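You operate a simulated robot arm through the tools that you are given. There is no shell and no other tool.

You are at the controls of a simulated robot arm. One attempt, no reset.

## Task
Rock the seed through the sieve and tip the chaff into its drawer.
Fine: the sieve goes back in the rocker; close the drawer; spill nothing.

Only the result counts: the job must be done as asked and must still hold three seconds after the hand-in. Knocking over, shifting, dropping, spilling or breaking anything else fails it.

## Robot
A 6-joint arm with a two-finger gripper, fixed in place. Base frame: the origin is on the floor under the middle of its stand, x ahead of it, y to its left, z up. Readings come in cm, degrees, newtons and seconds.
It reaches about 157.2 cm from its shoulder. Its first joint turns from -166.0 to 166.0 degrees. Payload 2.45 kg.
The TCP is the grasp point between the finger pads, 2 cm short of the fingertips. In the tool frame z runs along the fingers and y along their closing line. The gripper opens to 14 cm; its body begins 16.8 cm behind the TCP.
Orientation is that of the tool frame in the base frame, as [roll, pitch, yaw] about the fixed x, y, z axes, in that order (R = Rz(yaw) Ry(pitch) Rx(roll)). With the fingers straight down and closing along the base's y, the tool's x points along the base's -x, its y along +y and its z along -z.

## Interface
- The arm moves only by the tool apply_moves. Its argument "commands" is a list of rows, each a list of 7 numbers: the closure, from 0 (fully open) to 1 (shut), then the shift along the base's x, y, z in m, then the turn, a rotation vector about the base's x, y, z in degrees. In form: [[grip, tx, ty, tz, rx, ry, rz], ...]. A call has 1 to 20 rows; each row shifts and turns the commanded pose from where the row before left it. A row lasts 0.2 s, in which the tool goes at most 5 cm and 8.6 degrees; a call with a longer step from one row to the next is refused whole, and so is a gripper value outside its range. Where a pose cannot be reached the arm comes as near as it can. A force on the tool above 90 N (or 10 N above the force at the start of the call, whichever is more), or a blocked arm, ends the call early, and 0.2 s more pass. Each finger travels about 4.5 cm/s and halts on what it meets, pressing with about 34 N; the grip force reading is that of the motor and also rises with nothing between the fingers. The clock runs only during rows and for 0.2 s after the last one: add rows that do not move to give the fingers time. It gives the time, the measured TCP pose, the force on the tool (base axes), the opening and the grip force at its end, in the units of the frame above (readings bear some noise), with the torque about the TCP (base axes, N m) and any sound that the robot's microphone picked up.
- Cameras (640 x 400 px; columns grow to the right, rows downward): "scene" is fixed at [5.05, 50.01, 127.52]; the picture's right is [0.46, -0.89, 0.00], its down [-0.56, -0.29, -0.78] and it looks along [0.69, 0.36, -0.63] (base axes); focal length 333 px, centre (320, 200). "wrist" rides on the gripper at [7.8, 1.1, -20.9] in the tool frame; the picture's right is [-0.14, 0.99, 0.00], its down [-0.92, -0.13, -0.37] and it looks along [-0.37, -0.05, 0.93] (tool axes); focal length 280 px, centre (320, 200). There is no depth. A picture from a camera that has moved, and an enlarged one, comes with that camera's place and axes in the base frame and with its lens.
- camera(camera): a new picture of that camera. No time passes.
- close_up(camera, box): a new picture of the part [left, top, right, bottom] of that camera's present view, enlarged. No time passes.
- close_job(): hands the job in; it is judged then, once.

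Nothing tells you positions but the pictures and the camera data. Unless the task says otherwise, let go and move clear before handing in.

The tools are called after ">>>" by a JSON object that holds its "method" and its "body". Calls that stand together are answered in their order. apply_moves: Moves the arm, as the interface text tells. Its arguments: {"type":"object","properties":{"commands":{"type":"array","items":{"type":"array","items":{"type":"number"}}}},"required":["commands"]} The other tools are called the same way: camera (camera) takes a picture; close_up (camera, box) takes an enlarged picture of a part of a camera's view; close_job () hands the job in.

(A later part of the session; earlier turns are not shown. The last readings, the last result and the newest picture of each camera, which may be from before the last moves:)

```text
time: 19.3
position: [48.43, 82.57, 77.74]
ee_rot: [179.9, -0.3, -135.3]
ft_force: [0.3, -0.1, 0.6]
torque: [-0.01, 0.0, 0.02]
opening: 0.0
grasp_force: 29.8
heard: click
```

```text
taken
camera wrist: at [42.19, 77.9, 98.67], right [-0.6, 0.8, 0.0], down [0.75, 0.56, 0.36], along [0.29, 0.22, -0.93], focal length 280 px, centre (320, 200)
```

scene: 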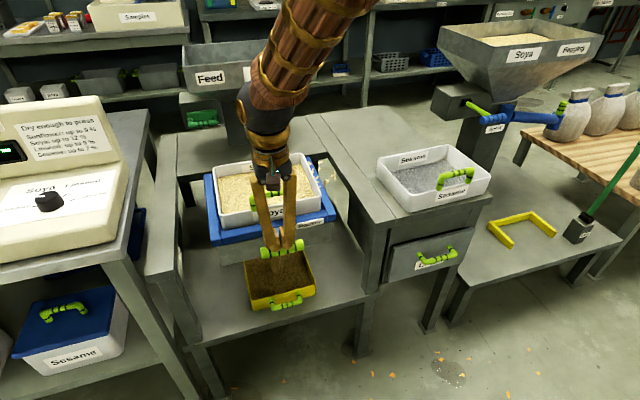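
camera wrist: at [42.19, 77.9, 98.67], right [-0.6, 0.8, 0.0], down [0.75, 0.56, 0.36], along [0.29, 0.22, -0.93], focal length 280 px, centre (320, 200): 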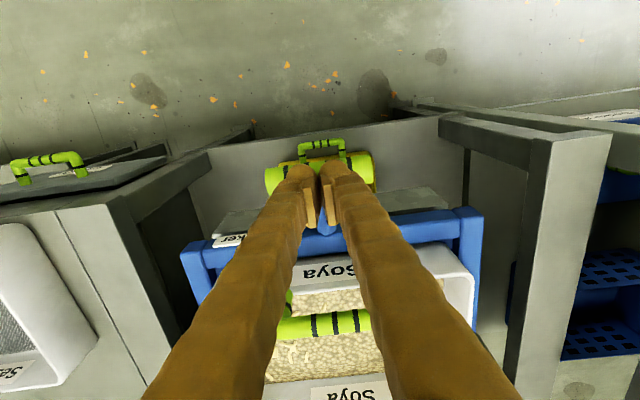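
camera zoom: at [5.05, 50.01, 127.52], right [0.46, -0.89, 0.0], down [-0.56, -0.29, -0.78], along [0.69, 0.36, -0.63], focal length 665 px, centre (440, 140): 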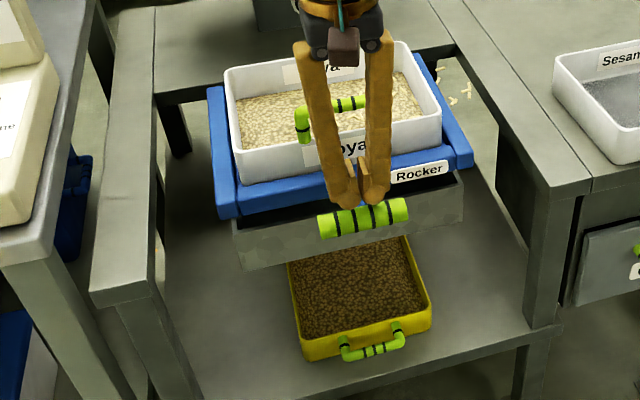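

That stroke clicked and the seed level in the sieve looks a little lower. I'll make two more strokes and check the sieve and tray.

>>> {"method": "apply_moves", "body": {"commands": [[1, 0, 0, -0.018, 0, 0, 0], [1, 0, 0, -0.018, 0, 0, 0], [1, 0, 0, -0.018, 0, 0, 0], [1, 0, 0, 0, 0, 0, 0], [1, 0, 0, 0.018, 0, 0, 0], [1, 0, 0, 0.018, 0, 0, 0], [1, 0, 0, 0.018, 0, 0, 0], [1, 0, 0, 0, 0, 0, 0], [1, 0, 0, -0.018, 0, 0, 0], [1, 0, 0, -0.018, 0, 0, 0], [1, 0, 0, -0.018, 0, 0, 0], [1, 0, 0, 0, 0, 0, 0], [1, 0, 0, 0.018, 0, 0, 0], [1, 0, 0, 0.018, 0, 0, 0], [1, 0, 0, 0.018, 0, 0, 0], [1, 0, 0, 0, 0, 0, 0]]}}

>>> {"method": "close_up", "body": {"camera": "scene", "box": [160, 130, 360, 330]}}

>>> {"method": "close_up", "body": {"camera": "scene", "box": [210, 140, 330, 220]}}

```text
time: 22.7
position: [48.55, 82.55, 77.71]
ee_rot: [179.9, -0.3, -135.1]
ft_force: [-0.4, -0.5, -0.1]
torque: [0.0, 0.01, 0.01]
opening: 0.02
grasp_force: 29.1
heard: click, click
```

```text
2.00 times, centred on (260, 230) of scene
camera zoom: at [5.05, 50.01, 127.52], right [0.46, -0.89, 0.0], down [-0.56, -0.29, -0.78], along [0.69, 0.36, -0.63], focal length 665 px, centre (440, 140)
```

zoom: 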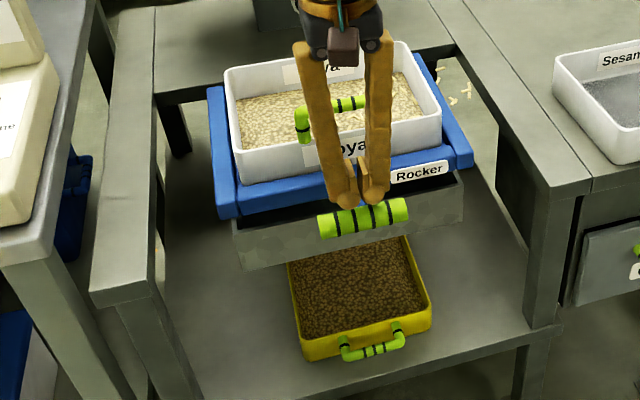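

```text
5.00 times, centred on (270, 180) of scene
camera zoom: at [5.05, 50.01, 127.52], right [0.46, -0.89, 0.0], down [-0.56, -0.29, -0.78], along [0.69, 0.36, -0.63], focal length 1663 px, centre (570, 300)
```

zoom: 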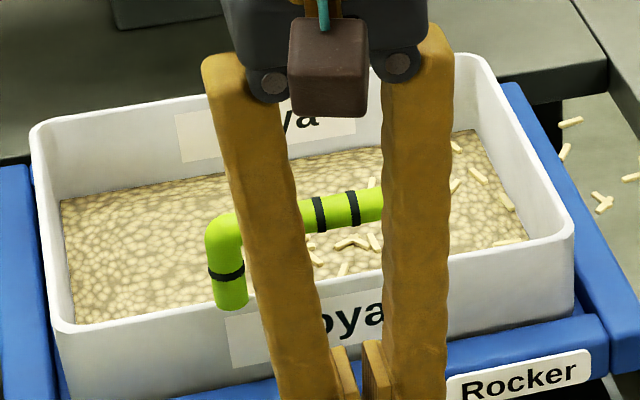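

Four clicks so far; the seed level is clearly dropping and the chaff stays on top. Two more strokes.

>>> {"method": "apply_moves", "body": {"commands": [[1, 0, 0, -0.018, 0, 0, 0], [1, 0, 0, -0.018, 0, 0, 0], [1, 0, 0, -0.018, 0, 0, 0], [1, 0, 0, 0, 0, 0, 0], [1, 0, 0, 0.018, 0, 0, 0], [1, 0, 0, 0.018, 0, 0, 0], [1, 0, 0, 0.018, 0, 0, 0], [1, 0, 0, 0, 0, 0, 0], [1, 0, 0, -0.018, 0, 0, 0], [1, 0, 0, -0.018, 0, 0, 0], [1, 0, 0, -0.018, 0, 0, 0], [1, 0, 0, 0, 0, 0, 0], [1, 0, 0, 0.018, 0, 0, 0], [1, 0, 0, 0.018, 0, 0, 0], [1, 0, 0, 0.018, 0, 0, 0], [1, 0, 0, 0, 0, 0, 0]]}}

>>> {"method": "close_up", "body": {"camera": "scene", "box": [160, 130, 360, 330]}}

>>> {"method": "close_up", "body": {"camera": "scene", "box": [210, 140, 330, 220]}}

```text
time: 26.1
position: [48.47, 82.66, 77.88]
ee_rot: [179.9, -0.3, -135.2]
ft_force: [0.6, 0.4, 0.3]
torque: [-0.01, 0.03, 0.0]
opening: 0.02
grasp_force: 29.5
heard: click, click
```

```text
2.00 times, centred on (260, 230) of scene
camera zoom: at [5.05, 50.01, 127.52], right [0.46, -0.89, 0.0], down [-0.56, -0.29, -0.78], along [0.69, 0.36, -0.63], focal length 665 px, centre (440, 140)
```

zoom: 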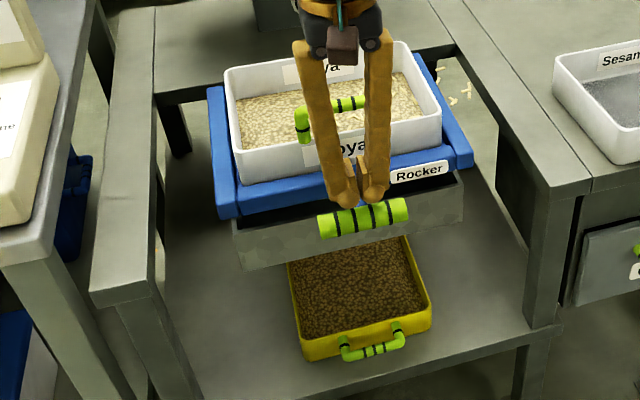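

```text
5.00 times, centred on (270, 180) of scene
camera zoom: at [5.05, 50.01, 127.52], right [0.46, -0.89, 0.0], down [-0.56, -0.29, -0.78], along [0.69, 0.36, -0.63], focal length 1663 px, centre (570, 300)
```

zoom: 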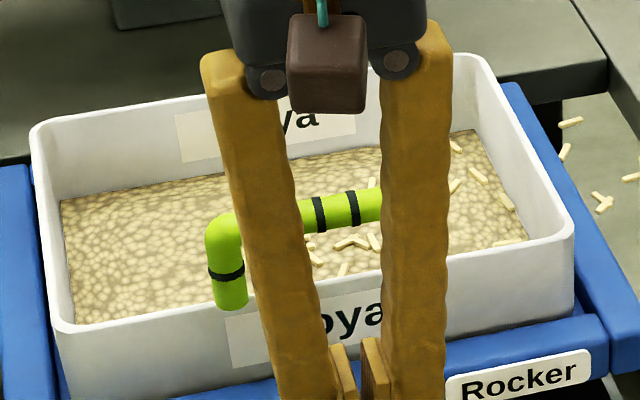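

The last two strokes show no visible change in the sieve, so I need to see what happens mid-stroke. I'll press down, stop there, and look for falling seed.

>>> {"method": "apply_moves", "body": {"commands": [[1, 0, 0, -0.018, 0, 0, 0], [1, 0, 0, -0.018, 0, 0, 0], [1, 0, 0, -0.018, 0, 0, 0]]}}

>>> {"method": "close_up", "body": {"camera": "scene", "box": [160, 130, 360, 330]}}

>>> {"method": "close_up", "body": {"camera": "scene", "box": [210, 140, 330, 220]}}

>>> {"method": "close_up", "body": {"camera": "scene", "box": [220, 220, 340, 320]}}

```text
time: 26.9
position: [48.53, 82.56, 72.63]
ee_rot: [179.9, -0.3, -135.2]
ft_force: [2.5, -0.4, 7.6]
torque: [0.01, -0.04, 0.02]
opening: 0.59
grasp_force: 29.0
heard: click
```

```text
2.00 times, centred on (260, 230) of scene
camera zoom: at [5.05, 50.01, 127.52], right [0.46, -0.89, 0.0], down [-0.56, -0.29, -0.78], along [0.69, 0.36, -0.63], focal length 665 px, centre (440, 140)
```

zoom: 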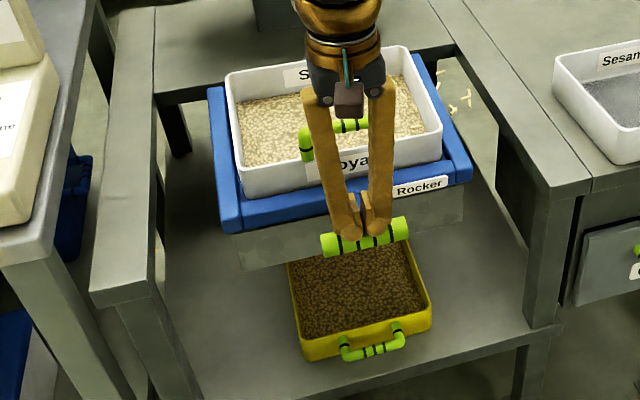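

```text
5.00 times, centred on (270, 180) of scene
camera zoom: at [5.05, 50.01, 127.52], right [0.46, -0.89, 0.0], down [-0.56, -0.29, -0.78], along [0.69, 0.36, -0.63], focal length 1663 px, centre (570, 300)
```

zoom: 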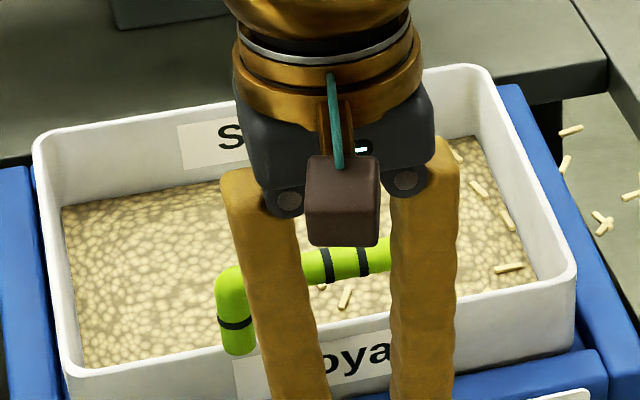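

```text
4.00 times, centred on (280, 270) of scene
camera zoom: at [5.05, 50.01, 127.52], right [0.46, -0.89, 0.0], down [-0.56, -0.29, -0.78], along [0.69, 0.36, -0.63], focal length 1330 px, centre (480, -80)
```

zoom: 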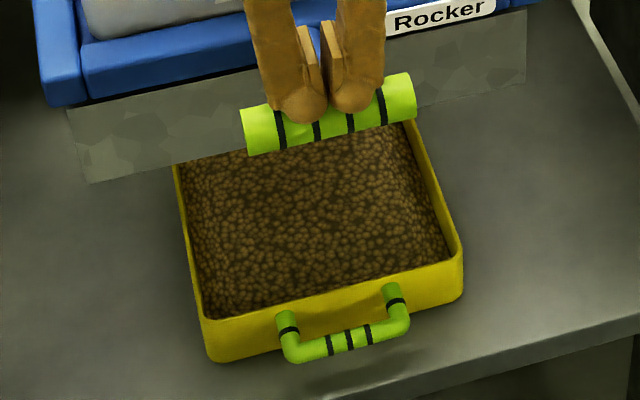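

The down stroke clicked but no column of seed is falling now, and the tray is well filled. I'll rise and look straight into the sieve to see what is left.

>>> {"method": "apply_moves", "body": {"commands": [[1, 0, 0, 0.02, 0, 0, 0], [1, 0, 0, 0.03, 0, 0, 0], [1, 0, 0, 0.045, 0, 0, 0], [1, 0.01, 0.01, 0.045, 0, 0, 0], [1, 0.01, 0.01, 0.045, 0, 0, 0], [1, 0.01, 0.01, 0.04, 0, 0, 0], [1, 0, 0, 0, 0, 0, 0]]}}

>>> {"method": "camera", "body": {"camera": "wrist"}}

>>> {"method": "close_up", "body": {"camera": "scene", "box": [210, 130, 330, 210]}}

```text
time: 28.5
position: [51.53, 85.48, 94.98]
ee_rot: [180.0, -0.3, -135.2]
ft_force: [0.7, 0.6, -0.8]
torque: [-0.02, 0.0, -0.03]
opening: 0.03
grasp_force: 29.6
```

```text
taken
camera wrist: at [45.2, 80.96, 115.83], right [-0.6, 0.8, 0.0], down [0.75, 0.56, 0.36], along [0.29, 0.22, -0.93], focal length 280 px, centre (320, 200)
```

wrist: 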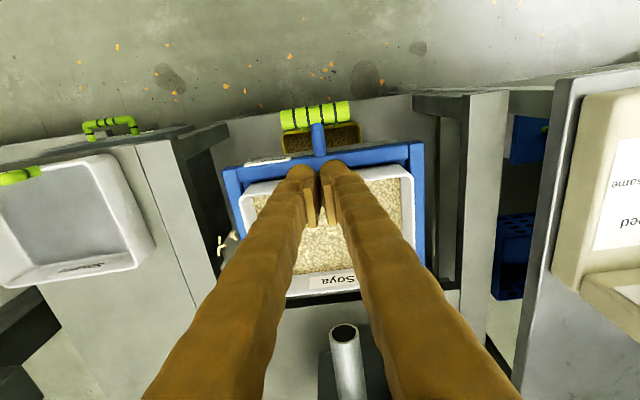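

```text
5.00 times, centred on (270, 170) of scene
camera zoom: at [5.05, 50.01, 127.52], right [0.46, -0.89, 0.0], down [-0.56, -0.29, -0.78], along [0.69, 0.36, -0.63], focal length 1663 px, centre (570, 350)
```

zoom: 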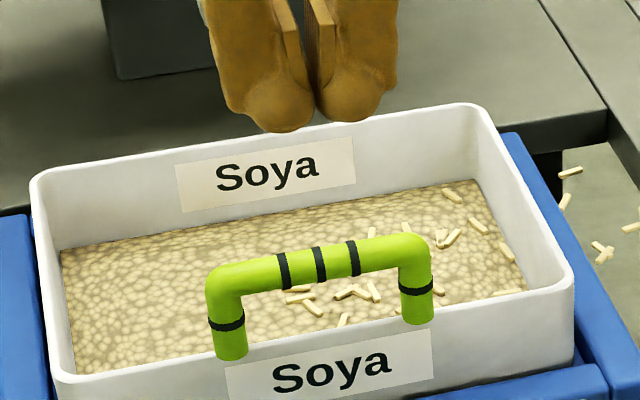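

Some bean-like texture is still in the sieve with chaff sticks on top. I'll open the fingers up here for an unobstructed look straight down into it.

>>> {"method": "apply_moves", "body": {"commands": [[0, 0, 0, 0, 0, 0, 0], [0, 0, 0, 0, 0, 0, 0], [0, 0, 0, 0, 0, 0, 0], [0, 0, 0, 0, 0, 0, 0], [0, 0, 0, 0, 0, 0, 0], [0, 0, 0, 0, 0, 0, 0], [0, 0, 0, 0, 0, 0, 0], [0, 0, 0, 0, 0, 0, 0]]}}

>>> {"method": "close_up", "body": {"camera": "wrist", "box": [230, 150, 410, 300]}}

>>> {"method": "close_up", "body": {"camera": "wrist", "box": [270, 90, 370, 170]}}

>>> {"method": "close_up", "body": {"camera": "scene", "box": [210, 130, 330, 210]}}

```text
time: 30.3
position: [51.45, 85.55, 95.03]
ee_rot: [179.9, -0.2, -135.2]
ft_force: [-0.5, 0.8, 0.3]
torque: [-0.02, -0.01, 0.02]
opening: 14.0
grasp_force: 0.0
```

```text
2.67 times, centred on (320, 225) of wrist
camera zoom: at [45.2, 80.96, 115.8], right [-0.6, 0.8, 0.0], down [0.75, 0.56, 0.36], along [0.29, 0.22, -0.93], focal length 748 px, centre (320, 133)
```

zoom: 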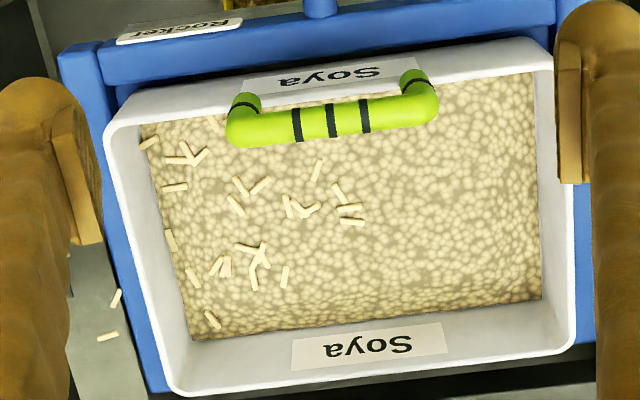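

```text
5.00 times, centred on (320, 130) of wrist
camera zoom: at [45.2, 80.96, 115.8], right [-0.6, 0.8, 0.0], down [0.75, 0.56, 0.36], along [0.29, 0.22, -0.93], focal length 1402 px, centre (320, 550)
```

zoom: 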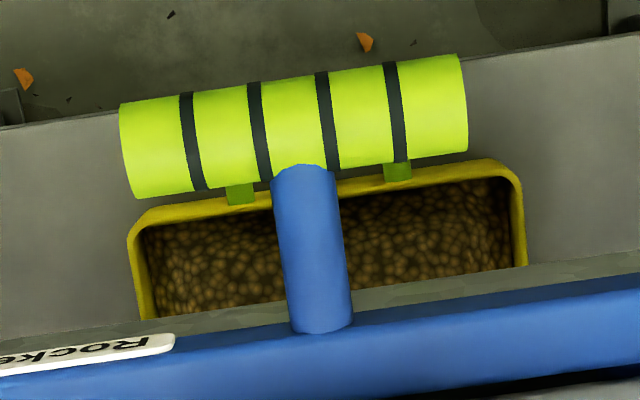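

```text
5.00 times, centred on (270, 170) of scene
camera zoom: at [5.05, 50.01, 127.52], right [0.46, -0.89, 0.0], down [-0.56, -0.29, -0.78], along [0.69, 0.36, -0.63], focal length 1663 px, centre (570, 350)
```

zoom: 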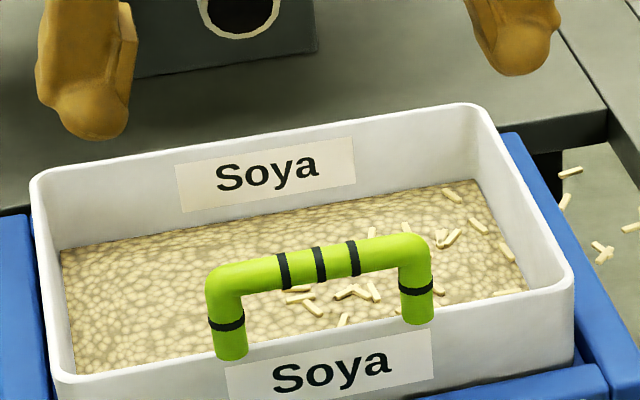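

The sieve still holds seed, so more rocking is needed; the level fell early on but not over the last slow strokes. I'll return over the handle and try quicker strokes, pausing at the bottom to watch for flow.

>>> {"method": "apply_moves", "body": {"commands": [[1, -0.015, -0.015, -0.04, 0, 0, 0], [1, -0.015, -0.0155, -0.04, 0, 0, 0], [1, 0, 0, -0.04, 0, 0, 0], [1, 0, 0, -0.03, 0, 0, 0], [1, 0, 0, -0.02, 0, 0, 0], [1, 0, 0, 0, 0, 0, 0], [1, 0, 0, 0, 0, 0, 0], [1, 0, 0, 0, 0, 0, 0], [1, 0, 0, -0.035, 0, 0, 0], [1, 0, 0, -0.012, 0, 0, 0]]}}

>>> {"method": "close_up", "body": {"camera": "scene", "box": [160, 130, 360, 330]}}

>>> {"method": "close_up", "body": {"camera": "scene", "box": [220, 180, 340, 280]}}

```text
time: 32.5
position: [48.46, 82.69, 73.22]
ee_rot: [179.9, -0.3, -135.2]
ft_force: [0.2, 2.2, 6.0]
torque: [0.05, 0.03, -0.01]
opening: 0.59
grasp_force: 29.7
```

```text
2.00 times, centred on (260, 230) of scene
camera zoom: at [5.05, 50.01, 127.52], right [0.46, -0.89, 0.0], down [-0.56, -0.29, -0.78], along [0.69, 0.36, -0.63], focal length 665 px, centre (440, 140)
```

zoom: 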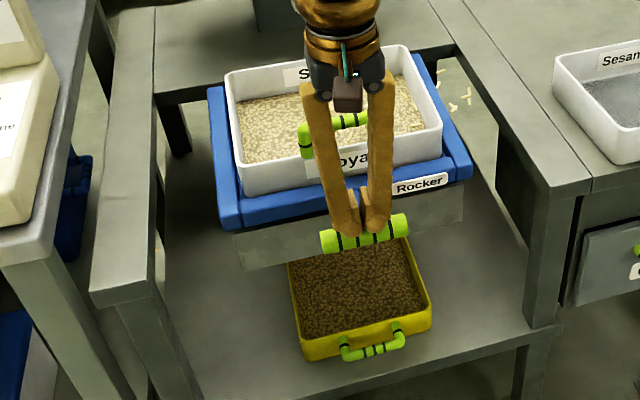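

```text
4.00 times, centred on (280, 230) of scene
camera zoom: at [5.05, 50.01, 127.52], right [0.46, -0.89, 0.0], down [-0.56, -0.29, -0.78], along [0.69, 0.36, -0.63], focal length 1330 px, centre (480, 80)
```

zoom: 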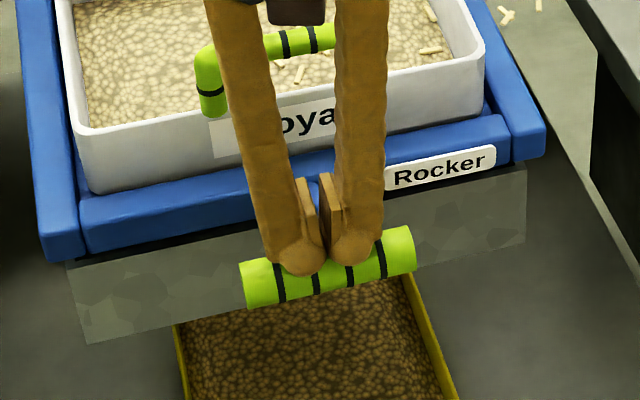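

No click this time because the handle was not pushed far enough, so the threshold is near the bottom. I'll press on slowly and deeper to find the real stop, watching the force.

>>> {"method": "apply_moves", "body": {"commands": [[1, 0, 0, -0.008, 0, 0, 0], [1, 0, 0, -0.006, 0, 0, 0]]}}

>>> {"method": "close_up", "body": {"camera": "scene", "box": [220, 180, 340, 280]}}

```text
time: 33.1
position: [48.47, 82.43, 71.95]
ee_rot: [179.8, -0.1, -135.2]
ft_force: [-1.8, 2.4, 23.2]
torque: [0.05, 0.01, -0.11]
opening: 0.58
grasp_force: 29.0
heard: click
```

```text
4.00 times, centred on (280, 230) of scene
camera zoom: at [5.05, 50.01, 127.52], right [0.46, -0.89, 0.0], down [-0.56, -0.29, -0.78], along [0.69, 0.36, -0.63], focal length 1330 px, centre (480, 80)
```

zoom: 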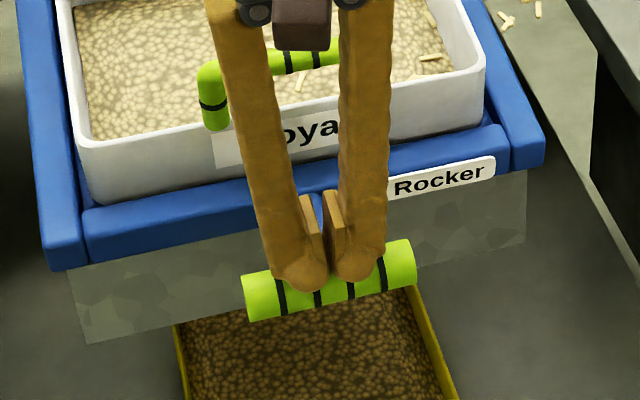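

I've found the hard stop: 23 N at TCP height 72, with a click just above it. Nothing is flowing at the bottom, so I'll release and look right after the rocker swings back up.

>>> {"method": "apply_moves", "body": {"commands": [[1, 0, 0, 0.045, 0, 0, 0]]}}

>>> {"method": "close_up", "body": {"camera": "scene", "box": [160, 130, 360, 330]}}

>>> {"method": "close_up", "body": {"camera": "scene", "box": [210, 130, 330, 210]}}

```text
time: 33.5
position: [48.34, 82.45, 76.34]
ee_rot: [179.9, -0.4, -135.3]
ft_force: [0.4, 0.4, -0.7]
torque: [0.0, 0.03, 0.03]
opening: 0.0
grasp_force: 29.6
```

```text
2.00 times, centred on (260, 230) of scene
camera zoom: at [5.05, 50.01, 127.52], right [0.46, -0.89, 0.0], down [-0.56, -0.29, -0.78], along [0.69, 0.36, -0.63], focal length 665 px, centre (440, 140)
```

zoom: 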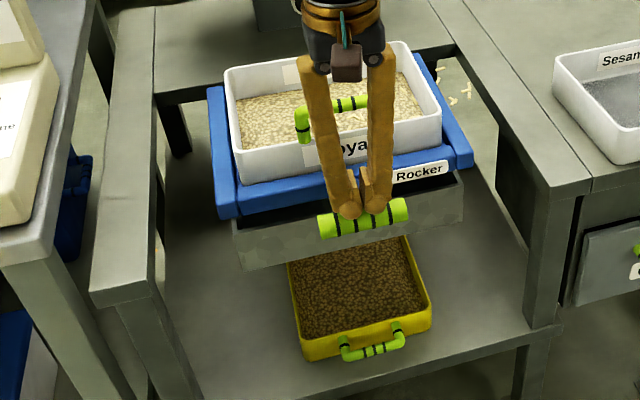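

```text
5.00 times, centred on (270, 170) of scene
camera zoom: at [5.05, 50.01, 127.52], right [0.46, -0.89, 0.0], down [-0.56, -0.29, -0.78], along [0.69, 0.36, -0.63], focal length 1663 px, centre (570, 350)
```

zoom: 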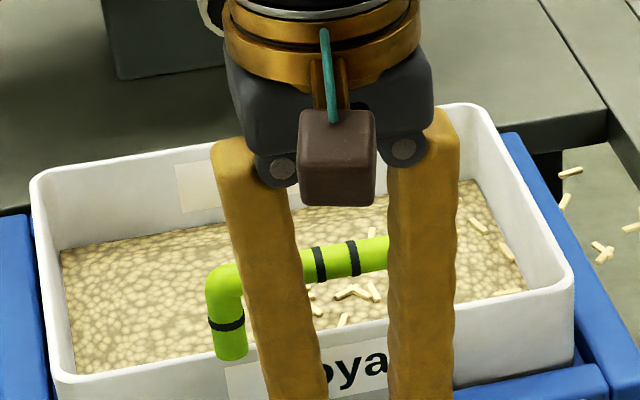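

The picture is unchanged, and the visible bed already lies about 6 cm below the rim, roughly where the empty sesame sieve's mesh lies. I'll zoom in hard on the bed texture to tell seed from mesh.

>>> {"method": "close_up", "body": {"camera": "scene", "box": [220, 178, 250, 198]}}

>>> {"method": "close_up", "body": {"camera": "scene", "box": [285, 160, 321, 184]}}

>>> {"method": "close_up", "body": {"camera": "scene", "box": [390, 160, 440, 192]}}

>>> {"method": "close_up", "body": {"camera": "scene", "box": [240, 240, 320, 310]}}

```text
16.00 times, centred on (235, 188) of scene
camera zoom: at [5.05, 50.01, 127.52], right [0.46, -0.89, 0.0], down [-0.56, -0.29, -0.78], along [0.69, 0.36, -0.63], focal length 5322 px, centre (1680, 392)
```

zoom: 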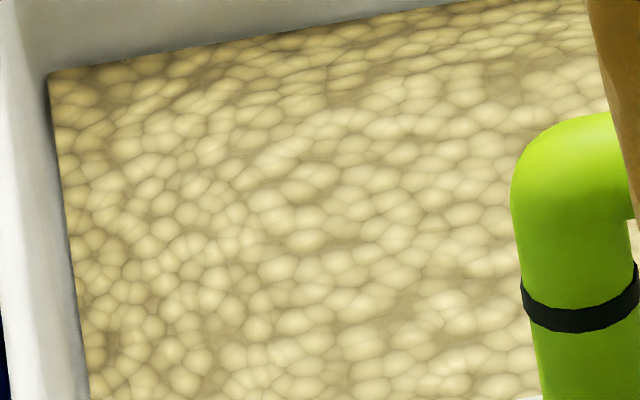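

```text
16.00 times, centred on (303, 172) of scene
camera zoom: at [5.05, 50.01, 127.52], right [0.46, -0.89, 0.0], down [-0.56, -0.29, -0.78], along [0.69, 0.36, -0.63], focal length 5322 px, centre (592, 648)
```

zoom: 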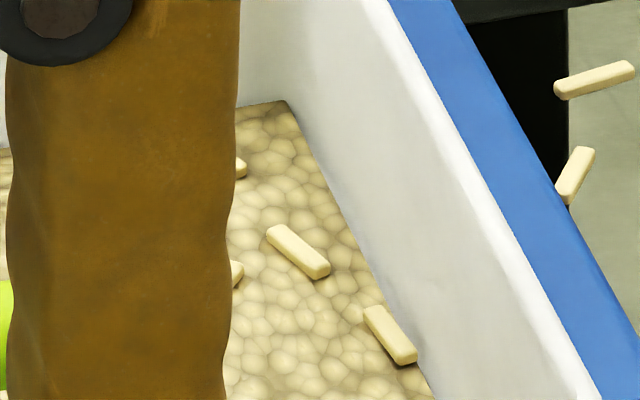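

```text
12.50 times, centred on (415, 176) of scene
camera zoom: at [5.05, 50.01, 127.52], right [0.46, -0.89, 0.0], down [-0.56, -0.29, -0.78], along [0.69, 0.36, -0.63], focal length 4158 px, centre (-868, 500)
```

zoom: 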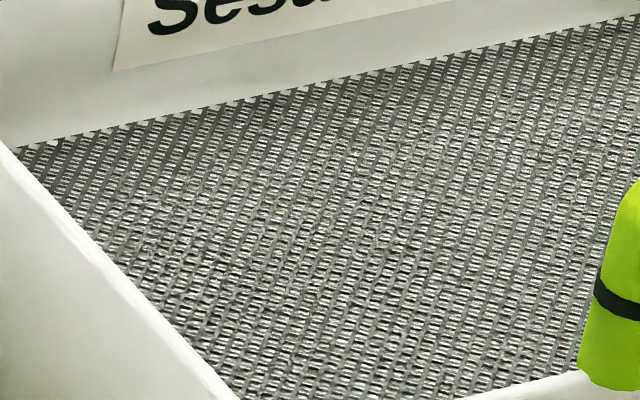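

```text
5.71 times, centred on (280, 275) of scene
camera zoom: at [5.05, 50.01, 127.52], right [0.46, -0.89, 0.0], down [-0.56, -0.29, -0.78], along [0.69, 0.36, -0.63], focal length 1901 px, centre (549, -229)
```

zoom: 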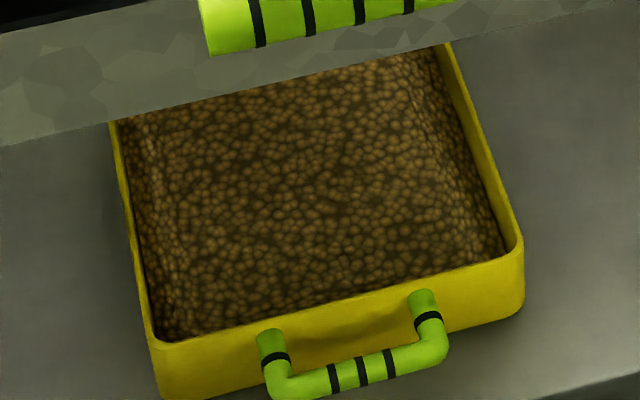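

The bed is still loose beans, about 4.9 cm below the rim. Slow strokes may not shake it enough, so I'll try five brisk strokes at the same depth and compare the same views.

>>> {"method": "apply_moves", "body": {"commands": [[1, 0, 0, -0.042, 0, 0, 0], [1, 0, 0, 0.042, 0, 0, 0], [1, 0, 0, -0.042, 0, 0, 0], [1, 0, 0, 0.042, 0, 0, 0], [1, 0, 0, -0.042, 0, 0, 0], [1, 0, 0, 0.042, 0, 0, 0], [1, 0, 0, -0.042, 0, 0, 0], [1, 0, 0, 0.042, 0, 0, 0], [1, 0, 0, -0.042, 0, 0, 0]]}}

>>> {"method": "close_up", "body": {"camera": "scene", "box": [160, 130, 360, 330]}}

>>> {"method": "close_up", "body": {"camera": "scene", "box": [210, 130, 330, 210]}}

>>> {"method": "close_up", "body": {"camera": "scene", "box": [240, 240, 320, 310]}}

```text
time: 35.5
position: [48.51, 82.27, 72.11]
ee_rot: [179.9, -0.2, -135.2]
ft_force: [0.3, -2.5, 7.2]
torque: [-0.05, -0.04, 0.0]
opening: 0.59
grasp_force: 29.2
heard: click, click, click, click, click
```

```text
2.00 times, centred on (260, 230) of scene
camera zoom: at [5.05, 50.01, 127.52], right [0.46, -0.89, 0.0], down [-0.56, -0.29, -0.78], along [0.69, 0.36, -0.63], focal length 665 px, centre (440, 140)
```

zoom: 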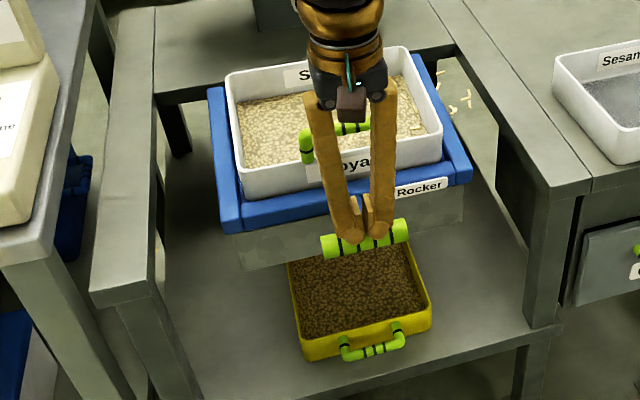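

```text
5.00 times, centred on (270, 170) of scene
camera zoom: at [5.05, 50.01, 127.52], right [0.46, -0.89, 0.0], down [-0.56, -0.29, -0.78], along [0.69, 0.36, -0.63], focal length 1663 px, centre (570, 350)
```

zoom: 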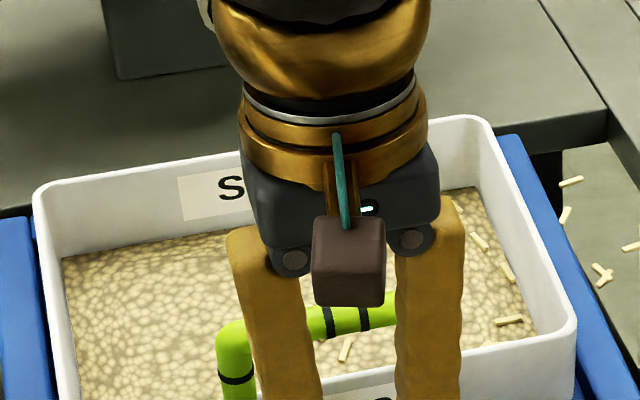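

```text
5.71 times, centred on (280, 275) of scene
camera zoom: at [5.05, 50.01, 127.52], right [0.46, -0.89, 0.0], down [-0.56, -0.29, -0.78], along [0.69, 0.36, -0.63], focal length 1901 px, centre (549, -229)
```

zoom: 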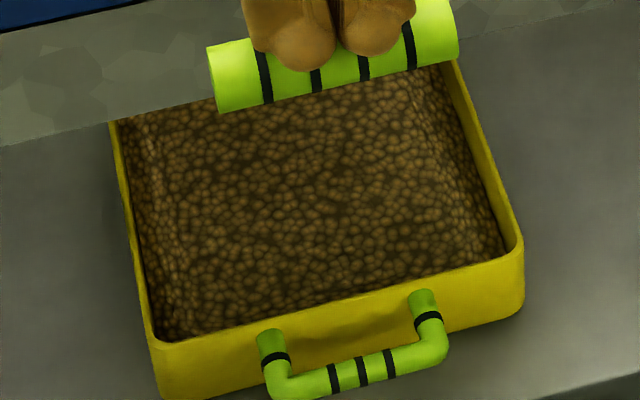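

Thirteen clicks so far and the tray view looks the same. I'll release the handle and repeat the 16× corner view to measure precisely whether the bed moved at all.

>>> {"method": "apply_moves", "body": {"commands": [[1, 0, 0, 0.042, 0, 0, 0], [1, 0, 0, 0, 0, 0, 0], [1, 0, 0, 0, 0, 0, 0]]}}

>>> {"method": "close_up", "body": {"camera": "scene", "box": [220, 178, 250, 198]}}

>>> {"method": "close_up", "body": {"camera": "scene", "box": [285, 160, 321, 184]}}

>>> {"method": "close_up", "body": {"camera": "scene", "box": [245, 245, 275, 265]}}

```text
time: 36.3
position: [48.31, 82.39, 76.48]
ee_rot: [179.9, -0.4, -135.2]
ft_force: [0.0, 0.6, -0.1]
torque: [0.01, 0.02, 0.01]
opening: 0.0
grasp_force: 29.5
```

```text
16.00 times, centred on (235, 188) of scene
camera zoom: at [5.05, 50.01, 127.52], right [0.46, -0.89, 0.0], down [-0.56, -0.29, -0.78], along [0.69, 0.36, -0.63], focal length 5322 px, centre (1680, 392)
```

zoom: 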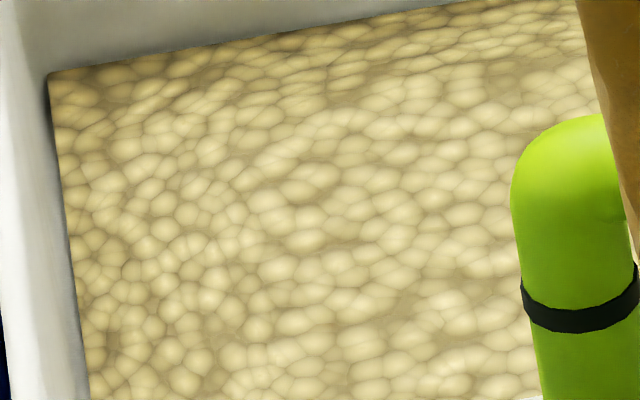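

```text
16.00 times, centred on (303, 172) of scene
camera zoom: at [5.05, 50.01, 127.52], right [0.46, -0.89, 0.0], down [-0.56, -0.29, -0.78], along [0.69, 0.36, -0.63], focal length 5322 px, centre (592, 648)
```

zoom: 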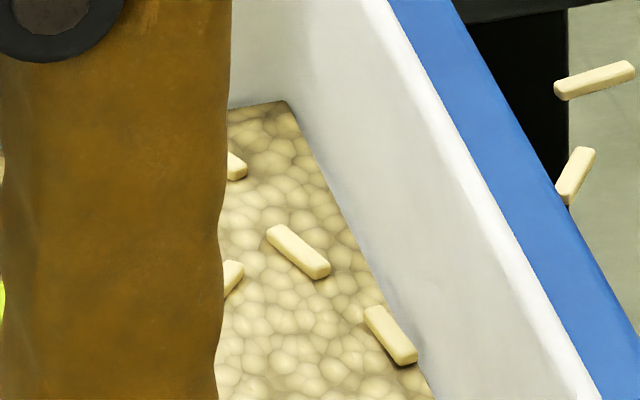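

```text
16.00 times, centred on (260, 255) of scene
camera zoom: at [5.05, 50.01, 127.52], right [0.46, -0.89, 0.0], down [-0.56, -0.29, -0.78], along [0.69, 0.36, -0.63], focal length 5322 px, centre (1280, -680)
```

zoom: 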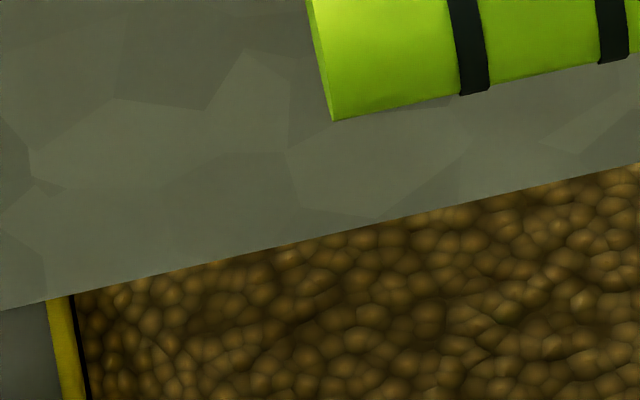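

The bed and the chaff sticks are pixel-identical after five more clicks, so draining seems complete and what is left looks duller, like the chaff layer. As a last check I'll make one slow stroke with a long hold at the bottom and a pause at the top.

>>> {"method": "apply_moves", "body": {"commands": [[1, 0, 0, -0.021, 0, 0, 0], [1, 0, 0, -0.021, 0, 0, 0], [1, 0, 0, 0, 0, 0, 0], [1, 0, 0, 0, 0, 0, 0], [1, 0, 0, 0, 0, 0, 0], [1, 0, 0, 0, 0, 0, 0], [1, 0, 0, 0, 0, 0, 0], [1, 0, 0, 0.03, 0, 0, 0], [1, 0, 0, 0.04, 0, 0, 0], [1, 0, 0, 0.045, 0, 0, 0], [1, 0, 0, 0.045, 0, 0, 0], [1, 0, 0, 0.045, 0, 0, 0], [0, 0, 0, 0, 0, 0, 0], [0, 0, 0, 0, 0, 0, 0], [0, 0, 0, 0, 0, 0, 0], [0, 0, 0, 0, 0, 0, 0], [0, 0, 0, 0, 0, 0, 0], [0, 0, 0, 0, 0, 0, 0], [0, 0, 0, 0, 0, 0, 0], [0, 0, 0, 0, 0, 0, 0]]}}

>>> {"method": "close_up", "body": {"camera": "scene", "box": [220, 178, 250, 198]}}

>>> {"method": "camera", "body": {"camera": "wrist"}}

>>> {"method": "close_up", "body": {"camera": "wrist", "box": [220, 140, 440, 360]}}

```text
time: 40.5
position: [48.43, 82.56, 92.83]
ee_rot: [179.9, -0.2, -135.2]
ft_force: [0.0, 0.4, 0.2]
torque: [-0.04, 0.0, -0.02]
opening: 13.99
grasp_force: 0.1
heard: click
```

```text
16.00 times, centred on (235, 188) of scene
camera zoom: at [5.05, 50.01, 127.52], right [0.46, -0.89, 0.0], down [-0.56, -0.29, -0.78], along [0.69, 0.36, -0.63], focal length 5322 px, centre (1680, 392)
```

zoom: 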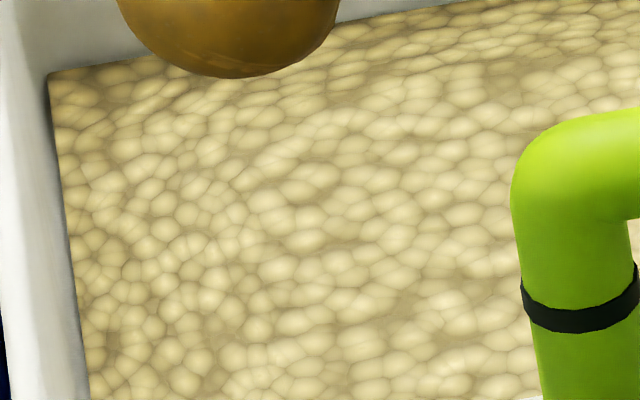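

```text
taken
camera wrist: at [42.24, 77.96, 113.59], right [-0.6, 0.8, 0.0], down [0.75, 0.56, 0.36], along [0.29, 0.22, -0.93], focal length 280 px, centre (320, 200)
```

wrist: 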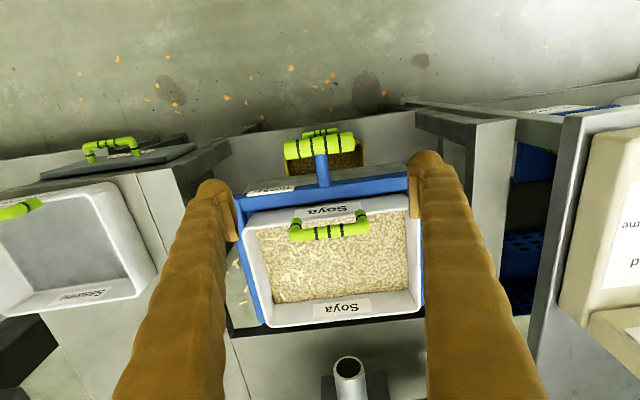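

```text
1.82 times, centred on (330, 250) of wrist
camera zoom: at [42.24, 77.96, 113.59], right [-0.6, 0.8, 0.0], down [0.75, 0.56, 0.36], along [0.29, 0.22, -0.93], focal length 510 px, centre (302, 109)
```

zoom: 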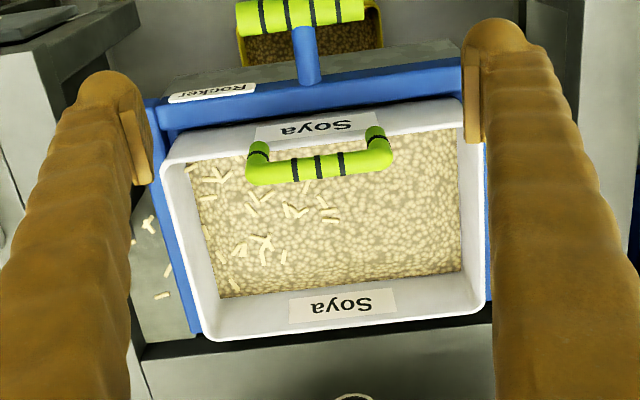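

I take the remaining beige layer plus sticks as the chaff and the seed as fully drained into the tray. Next is the chaff drawer: I'll move high across to hover in front of it and look down at its handle.

>>> {"method": "apply_moves", "body": {"commands": [[0, 0, 0, 0.04, 0, 0, 0], [0, 0, -0.02, 0.03, 0, 0, 0], [0, 0.023, -0.04, 0, 0, 0, 0], [0, 0.023, -0.04, 0, 0, 0, 0], [0, 0.023, -0.04, 0, 0, 0, 0], [0, 0.023, -0.04, 0, 0, 0, 0], [0, 0.023, -0.04, 0, 0, 0, 0], [0, 0.023, -0.04, 0, 0, 0, 0], [0, 0.023, -0.04, 0, 0, 0, 0], [0, 0.023, -0.04, 0, 0, 0, 0], [0, 0.023, -0.04, 0, 0, 0, 0], [0, 0.02, -0.03, 0, 0, 0, 0], [0, 0, 0, 0, 0, 0, 0]]}}

>>> {"method": "camera", "body": {"camera": "wrist"}}

>>> {"method": "camera", "body": {"camera": "scene"}}

```text
time: 43.3
position: [71.33, 41.27, 99.83]
ee_rot: [179.9, -0.3, -135.3]
ft_force: [-0.5, -0.1, -0.2]
torque: [-0.04, 0.0, 0.02]
opening: 14.0
grasp_force: 0.1
```

```text
taken
camera wrist: at [65.04, 36.7, 120.68], right [-0.6, 0.8, 0.0], down [0.75, 0.56, 0.36], along [0.29, 0.22, -0.93], focal length 280 px, centre (320, 200)
```

wrist: 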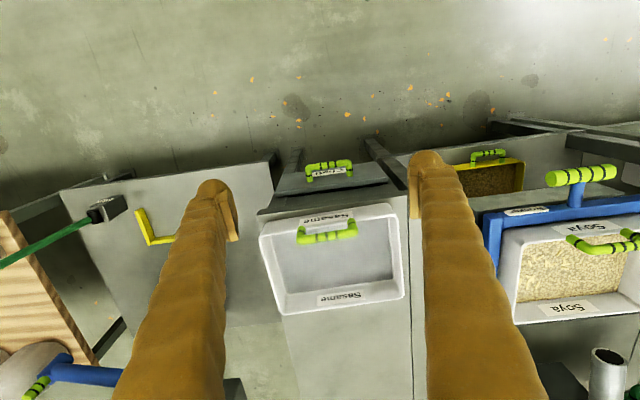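

```text
taken
```

scene: 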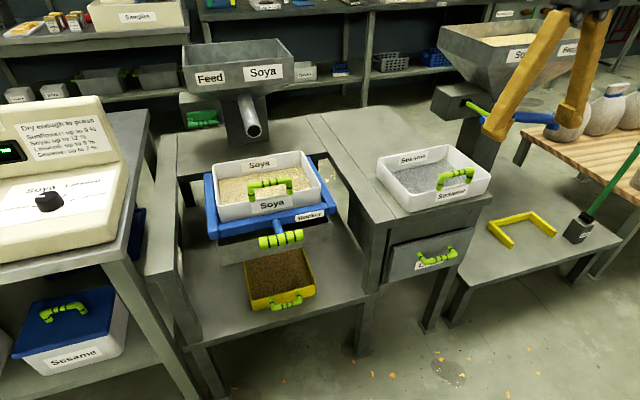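

Now I have a clear view of the drawer handle, with the sesame sieve standing at the cabinet's front edge. I'll zoom in for measurements.

>>> {"method": "close_up", "body": {"camera": "wrist", "box": [240, 140, 420, 320]}}

>>> {"method": "close_up", "body": {"camera": "wrist", "box": [270, 140, 390, 220]}}

>>> {"method": "close_up", "body": {"camera": "scene", "box": [370, 210, 490, 290]}}

```text
2.22 times, centred on (330, 230) of wrist
camera zoom: at [65.04, 36.7, 120.68], right [-0.6, 0.8, 0.0], down [0.75, 0.56, 0.36], along [0.29, 0.22, -0.93], focal length 623 px, centre (298, 133)
```

zoom: 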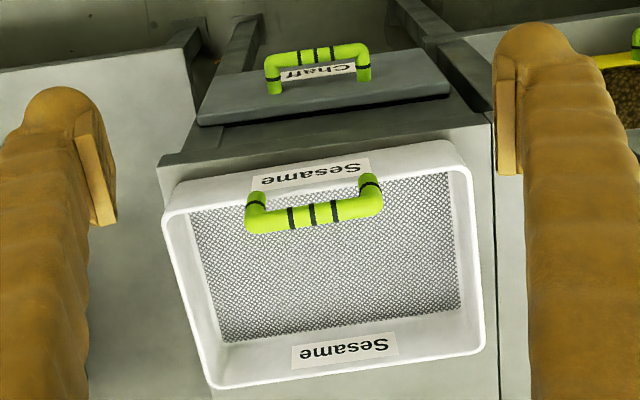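

```text
5.00 times, centred on (330, 180) of wrist
camera zoom: at [65.04, 36.7, 120.68], right [-0.6, 0.8, 0.0], down [0.75, 0.56, 0.36], along [0.29, 0.22, -0.93], focal length 1402 px, centre (270, 300)
```

zoom: 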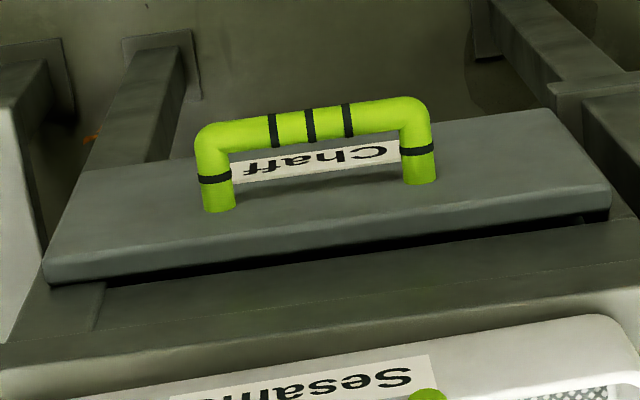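

```text
5.00 times, centred on (430, 250) of scene
camera zoom: at [5.05, 50.01, 127.52], right [0.46, -0.89, 0.0], down [-0.56, -0.29, -0.78], along [0.69, 0.36, -0.63], focal length 1663 px, centre (-230, -50)
```

zoom: 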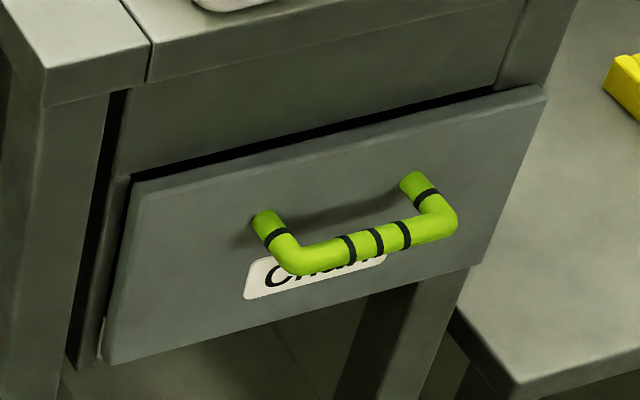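

The drawer handle bar centre is about (77.4, 48.6, 54.7), with a 4 cm stand-off and about 11.6 cm wide overall. A vertical gripper body would hit the cabinet edge and the sesame sieve, so I'll tilt the tool 25° forward and approach along that line.

>>> {"method": "apply_moves", "body": {"commands": [[0, 0.004, 0.007, -0.035, 4.42, -4.42, 0], [0, 0.004, 0.007, -0.035, 4.42, -4.42, 0], [0, 0.004, 0.007, -0.035, 4.42, -4.42, 0], [0, 0.004, 0.007, -0.035, 4.42, -4.42, 0], [0, 0, 0, 0, 0, 0, 0]]}}

>>> {"method": "camera", "body": {"camera": "wrist"}}

```text
time: 44.5
position: [72.88, 44.18, 85.64]
ee_rot: [179.8, 24.8, -135.3]
ft_force: [0.3, 0.5, 0.0]
torque: [0.01, -0.01, 0.0]
opening: 14.02
grasp_force: 0.1
```

```text
taken
camera wrist: at [60.86, 33.85, 101.29], right [-0.61, 0.79, 0.06], down [0.57, 0.39, 0.72], along [0.55, 0.47, -0.69], focal length 280 px, centre (320, 200)
```

wrist: 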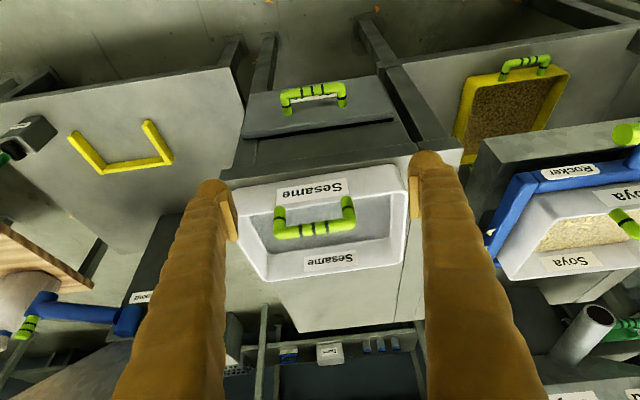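

The tilt works. I'll go straight down in front of the cabinet, then most of the way along the approach line, and check alignment.

>>> {"method": "apply_moves", "body": {"commands": [[0, 0, 0, -0.043, 0, 0, 0], [0, 0, 0, -0.043, 0, 0, 0], [0, 0, 0, -0.043, 0, 0, 0], [0, 0, 0, -0.043, 0, 0, 0], [0, 0.011, 0.011, -0.034, 0, 0, 0], [0, 0.011, 0.011, -0.034, 0, 0, 0], [0, 0.008, 0.008, -0.025, 0, 0, 0], [0, 0, 0, 0, 0, 0, 0]]}}

>>> {"method": "camera", "body": {"camera": "wrist"}}

>>> {"method": "camera", "body": {"camera": "scene"}}

```text
time: 46.3
position: [75.94, 47.17, 59.13]
ee_rot: [179.9, 24.7, -135.3]
ft_force: [0.6, 0.1, 0.9]
torque: [0.01, -0.03, -0.02]
opening: 14.0
grasp_force: 0.1
```

```text
taken
camera wrist: at [63.86, 36.86, 74.74], right [-0.61, 0.79, 0.06], down [0.58, 0.39, 0.72], along [0.55, 0.47, -0.69], focal length 280 px, centre (320, 200)
```

wrist: 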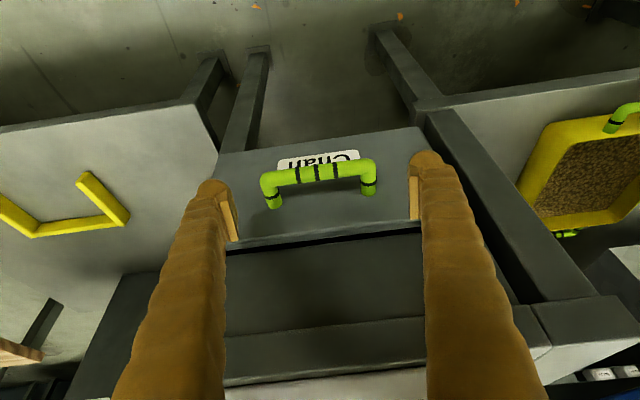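

```text
taken
```

scene: 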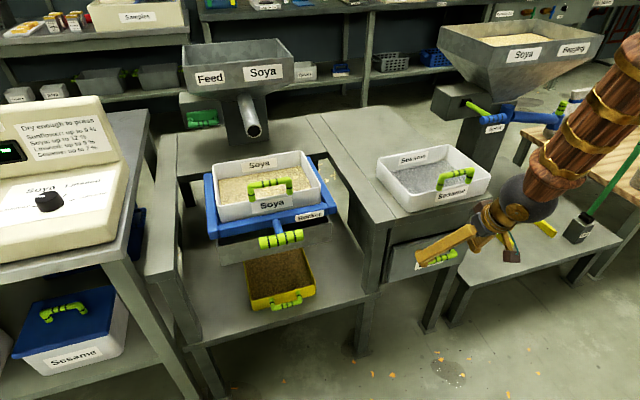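

The fingers line up with the handle ends. I'll make the final advance and close gently, watching the side force.

>>> {"method": "apply_moves", "body": {"commands": [[0, 0.007, 0.007, -0.022, 0, 0, 0], [0, 0.0065, 0.0065, -0.022, 0, 0, 0], [0, 0, 0, 0, 0, 0, 0]]}}

>>> {"method": "close_up", "body": {"camera": "wrist", "box": [200, 120, 440, 270]}}

```text
time: 47.1
position: [77.09, 48.61, 54.7]
ee_rot: [179.7, 24.8, -135.2]
ft_force: [-0.2, 0.9, 1.0]
torque: [0.0, 0.01, -0.03]
opening: 14.01
grasp_force: 0.0
```

```text
2.67 times, centred on (320, 195) of wrist
camera zoom: at [65.06, 38.29, 70.24], right [-0.61, 0.79, 0.06], down [0.58, 0.39, 0.72], along [0.55, 0.47, -0.69], focal length 748 px, centre (320, 213)
```

zoom: 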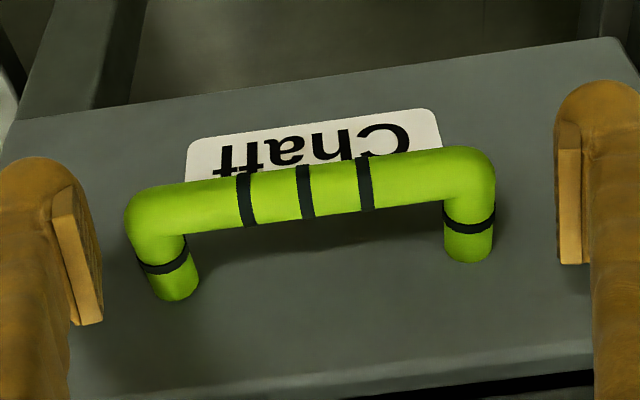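

The bar is about 0.35 cm to the image's left of centre. I'll shift to suit and close.

>>> {"method": "apply_moves", "body": {"commands": [[0, 0.0025, -0.0025, 0, 0, 0, 0], [0, 0, 0, 0, 0, 0, 0], [1, 0, 0, 0, 0, 0, 0], [1, 0, 0, 0, 0, 0, 0], [1, 0, 0, 0, 0, 0, 0], [1, 0, 0, 0, 0, 0, 0]]}}

>>> {"method": "close_up", "body": {"camera": "wrist", "box": [200, 120, 440, 270]}}

```text
time: 48.5
position: [77.31, 48.38, 54.62]
ee_rot: [179.8, 24.9, -135.3]
ft_force: [5.5, -5.9, 1.8]
torque: [-0.07, -0.07, 0.13]
opening: 11.45
grasp_force: 45.0
```

```text
2.67 times, centred on (320, 195) of wrist
camera zoom: at [65.32, 37.98, 70.32], right [-0.61, 0.79, 0.06], down [0.58, 0.39, 0.72], along [0.55, 0.47, -0.69], focal length 748 px, centre (320, 213)
```

zoom: 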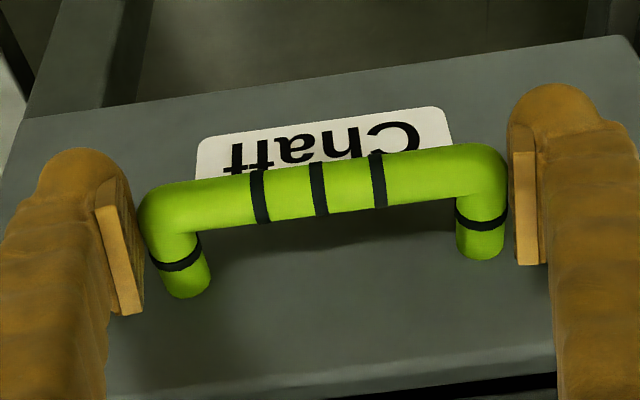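

The grip is good: 11.45 cm opening and only 8 N of imbalance. Now a slow test pull straight out.

>>> {"method": "apply_moves", "body": {"commands": [[1, -0.004, -0.004, 0, 0, 0, 0], [1, -0.007, -0.007, 0, 0, 0, 0], [1, -0.007, -0.007, 0, 0, 0, 0], [1, -0.007, -0.007, 0, 0, 0, 0]]}}

>>> {"method": "close_up", "body": {"camera": "wrist", "box": [200, 120, 440, 270]}}

>>> {"method": "close_up", "body": {"camera": "scene", "box": [340, 130, 540, 290]}}

```text
time: 49.5
position: [74.8, 45.81, 54.62]
ee_rot: [179.8, 24.8, -135.3]
ft_force: [2.6, -0.7, 16.6]
torque: [0.0, 0.16, -0.94]
opening: 11.43
grasp_force: 45.5
```

```text
2.67 times, centred on (320, 195) of wrist
camera zoom: at [62.84, 35.48, 70.31], right [-0.61, 0.79, 0.06], down [0.57, 0.39, 0.72], along [0.55, 0.47, -0.69], focal length 748 px, centre (320, 213)
```

zoom: 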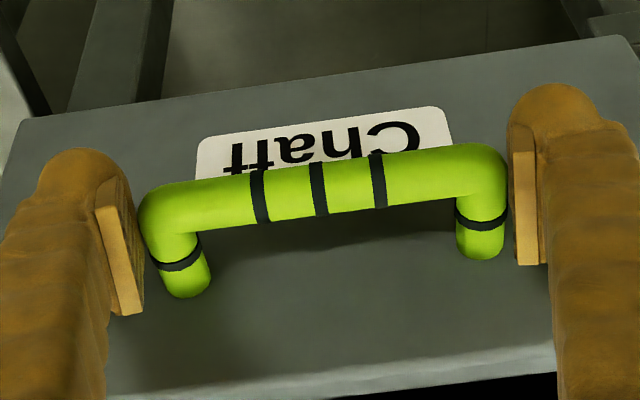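

```text
2.50 times, centred on (440, 210) of scene
camera zoom: at [5.05, 50.01, 127.52], right [0.46, -0.89, 0.0], down [-0.56, -0.29, -0.78], along [0.69, 0.36, -0.63], focal length 832 px, centre (20, 175)
```

zoom: 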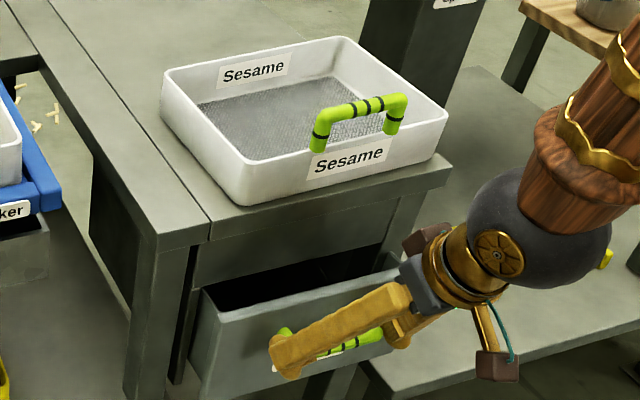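

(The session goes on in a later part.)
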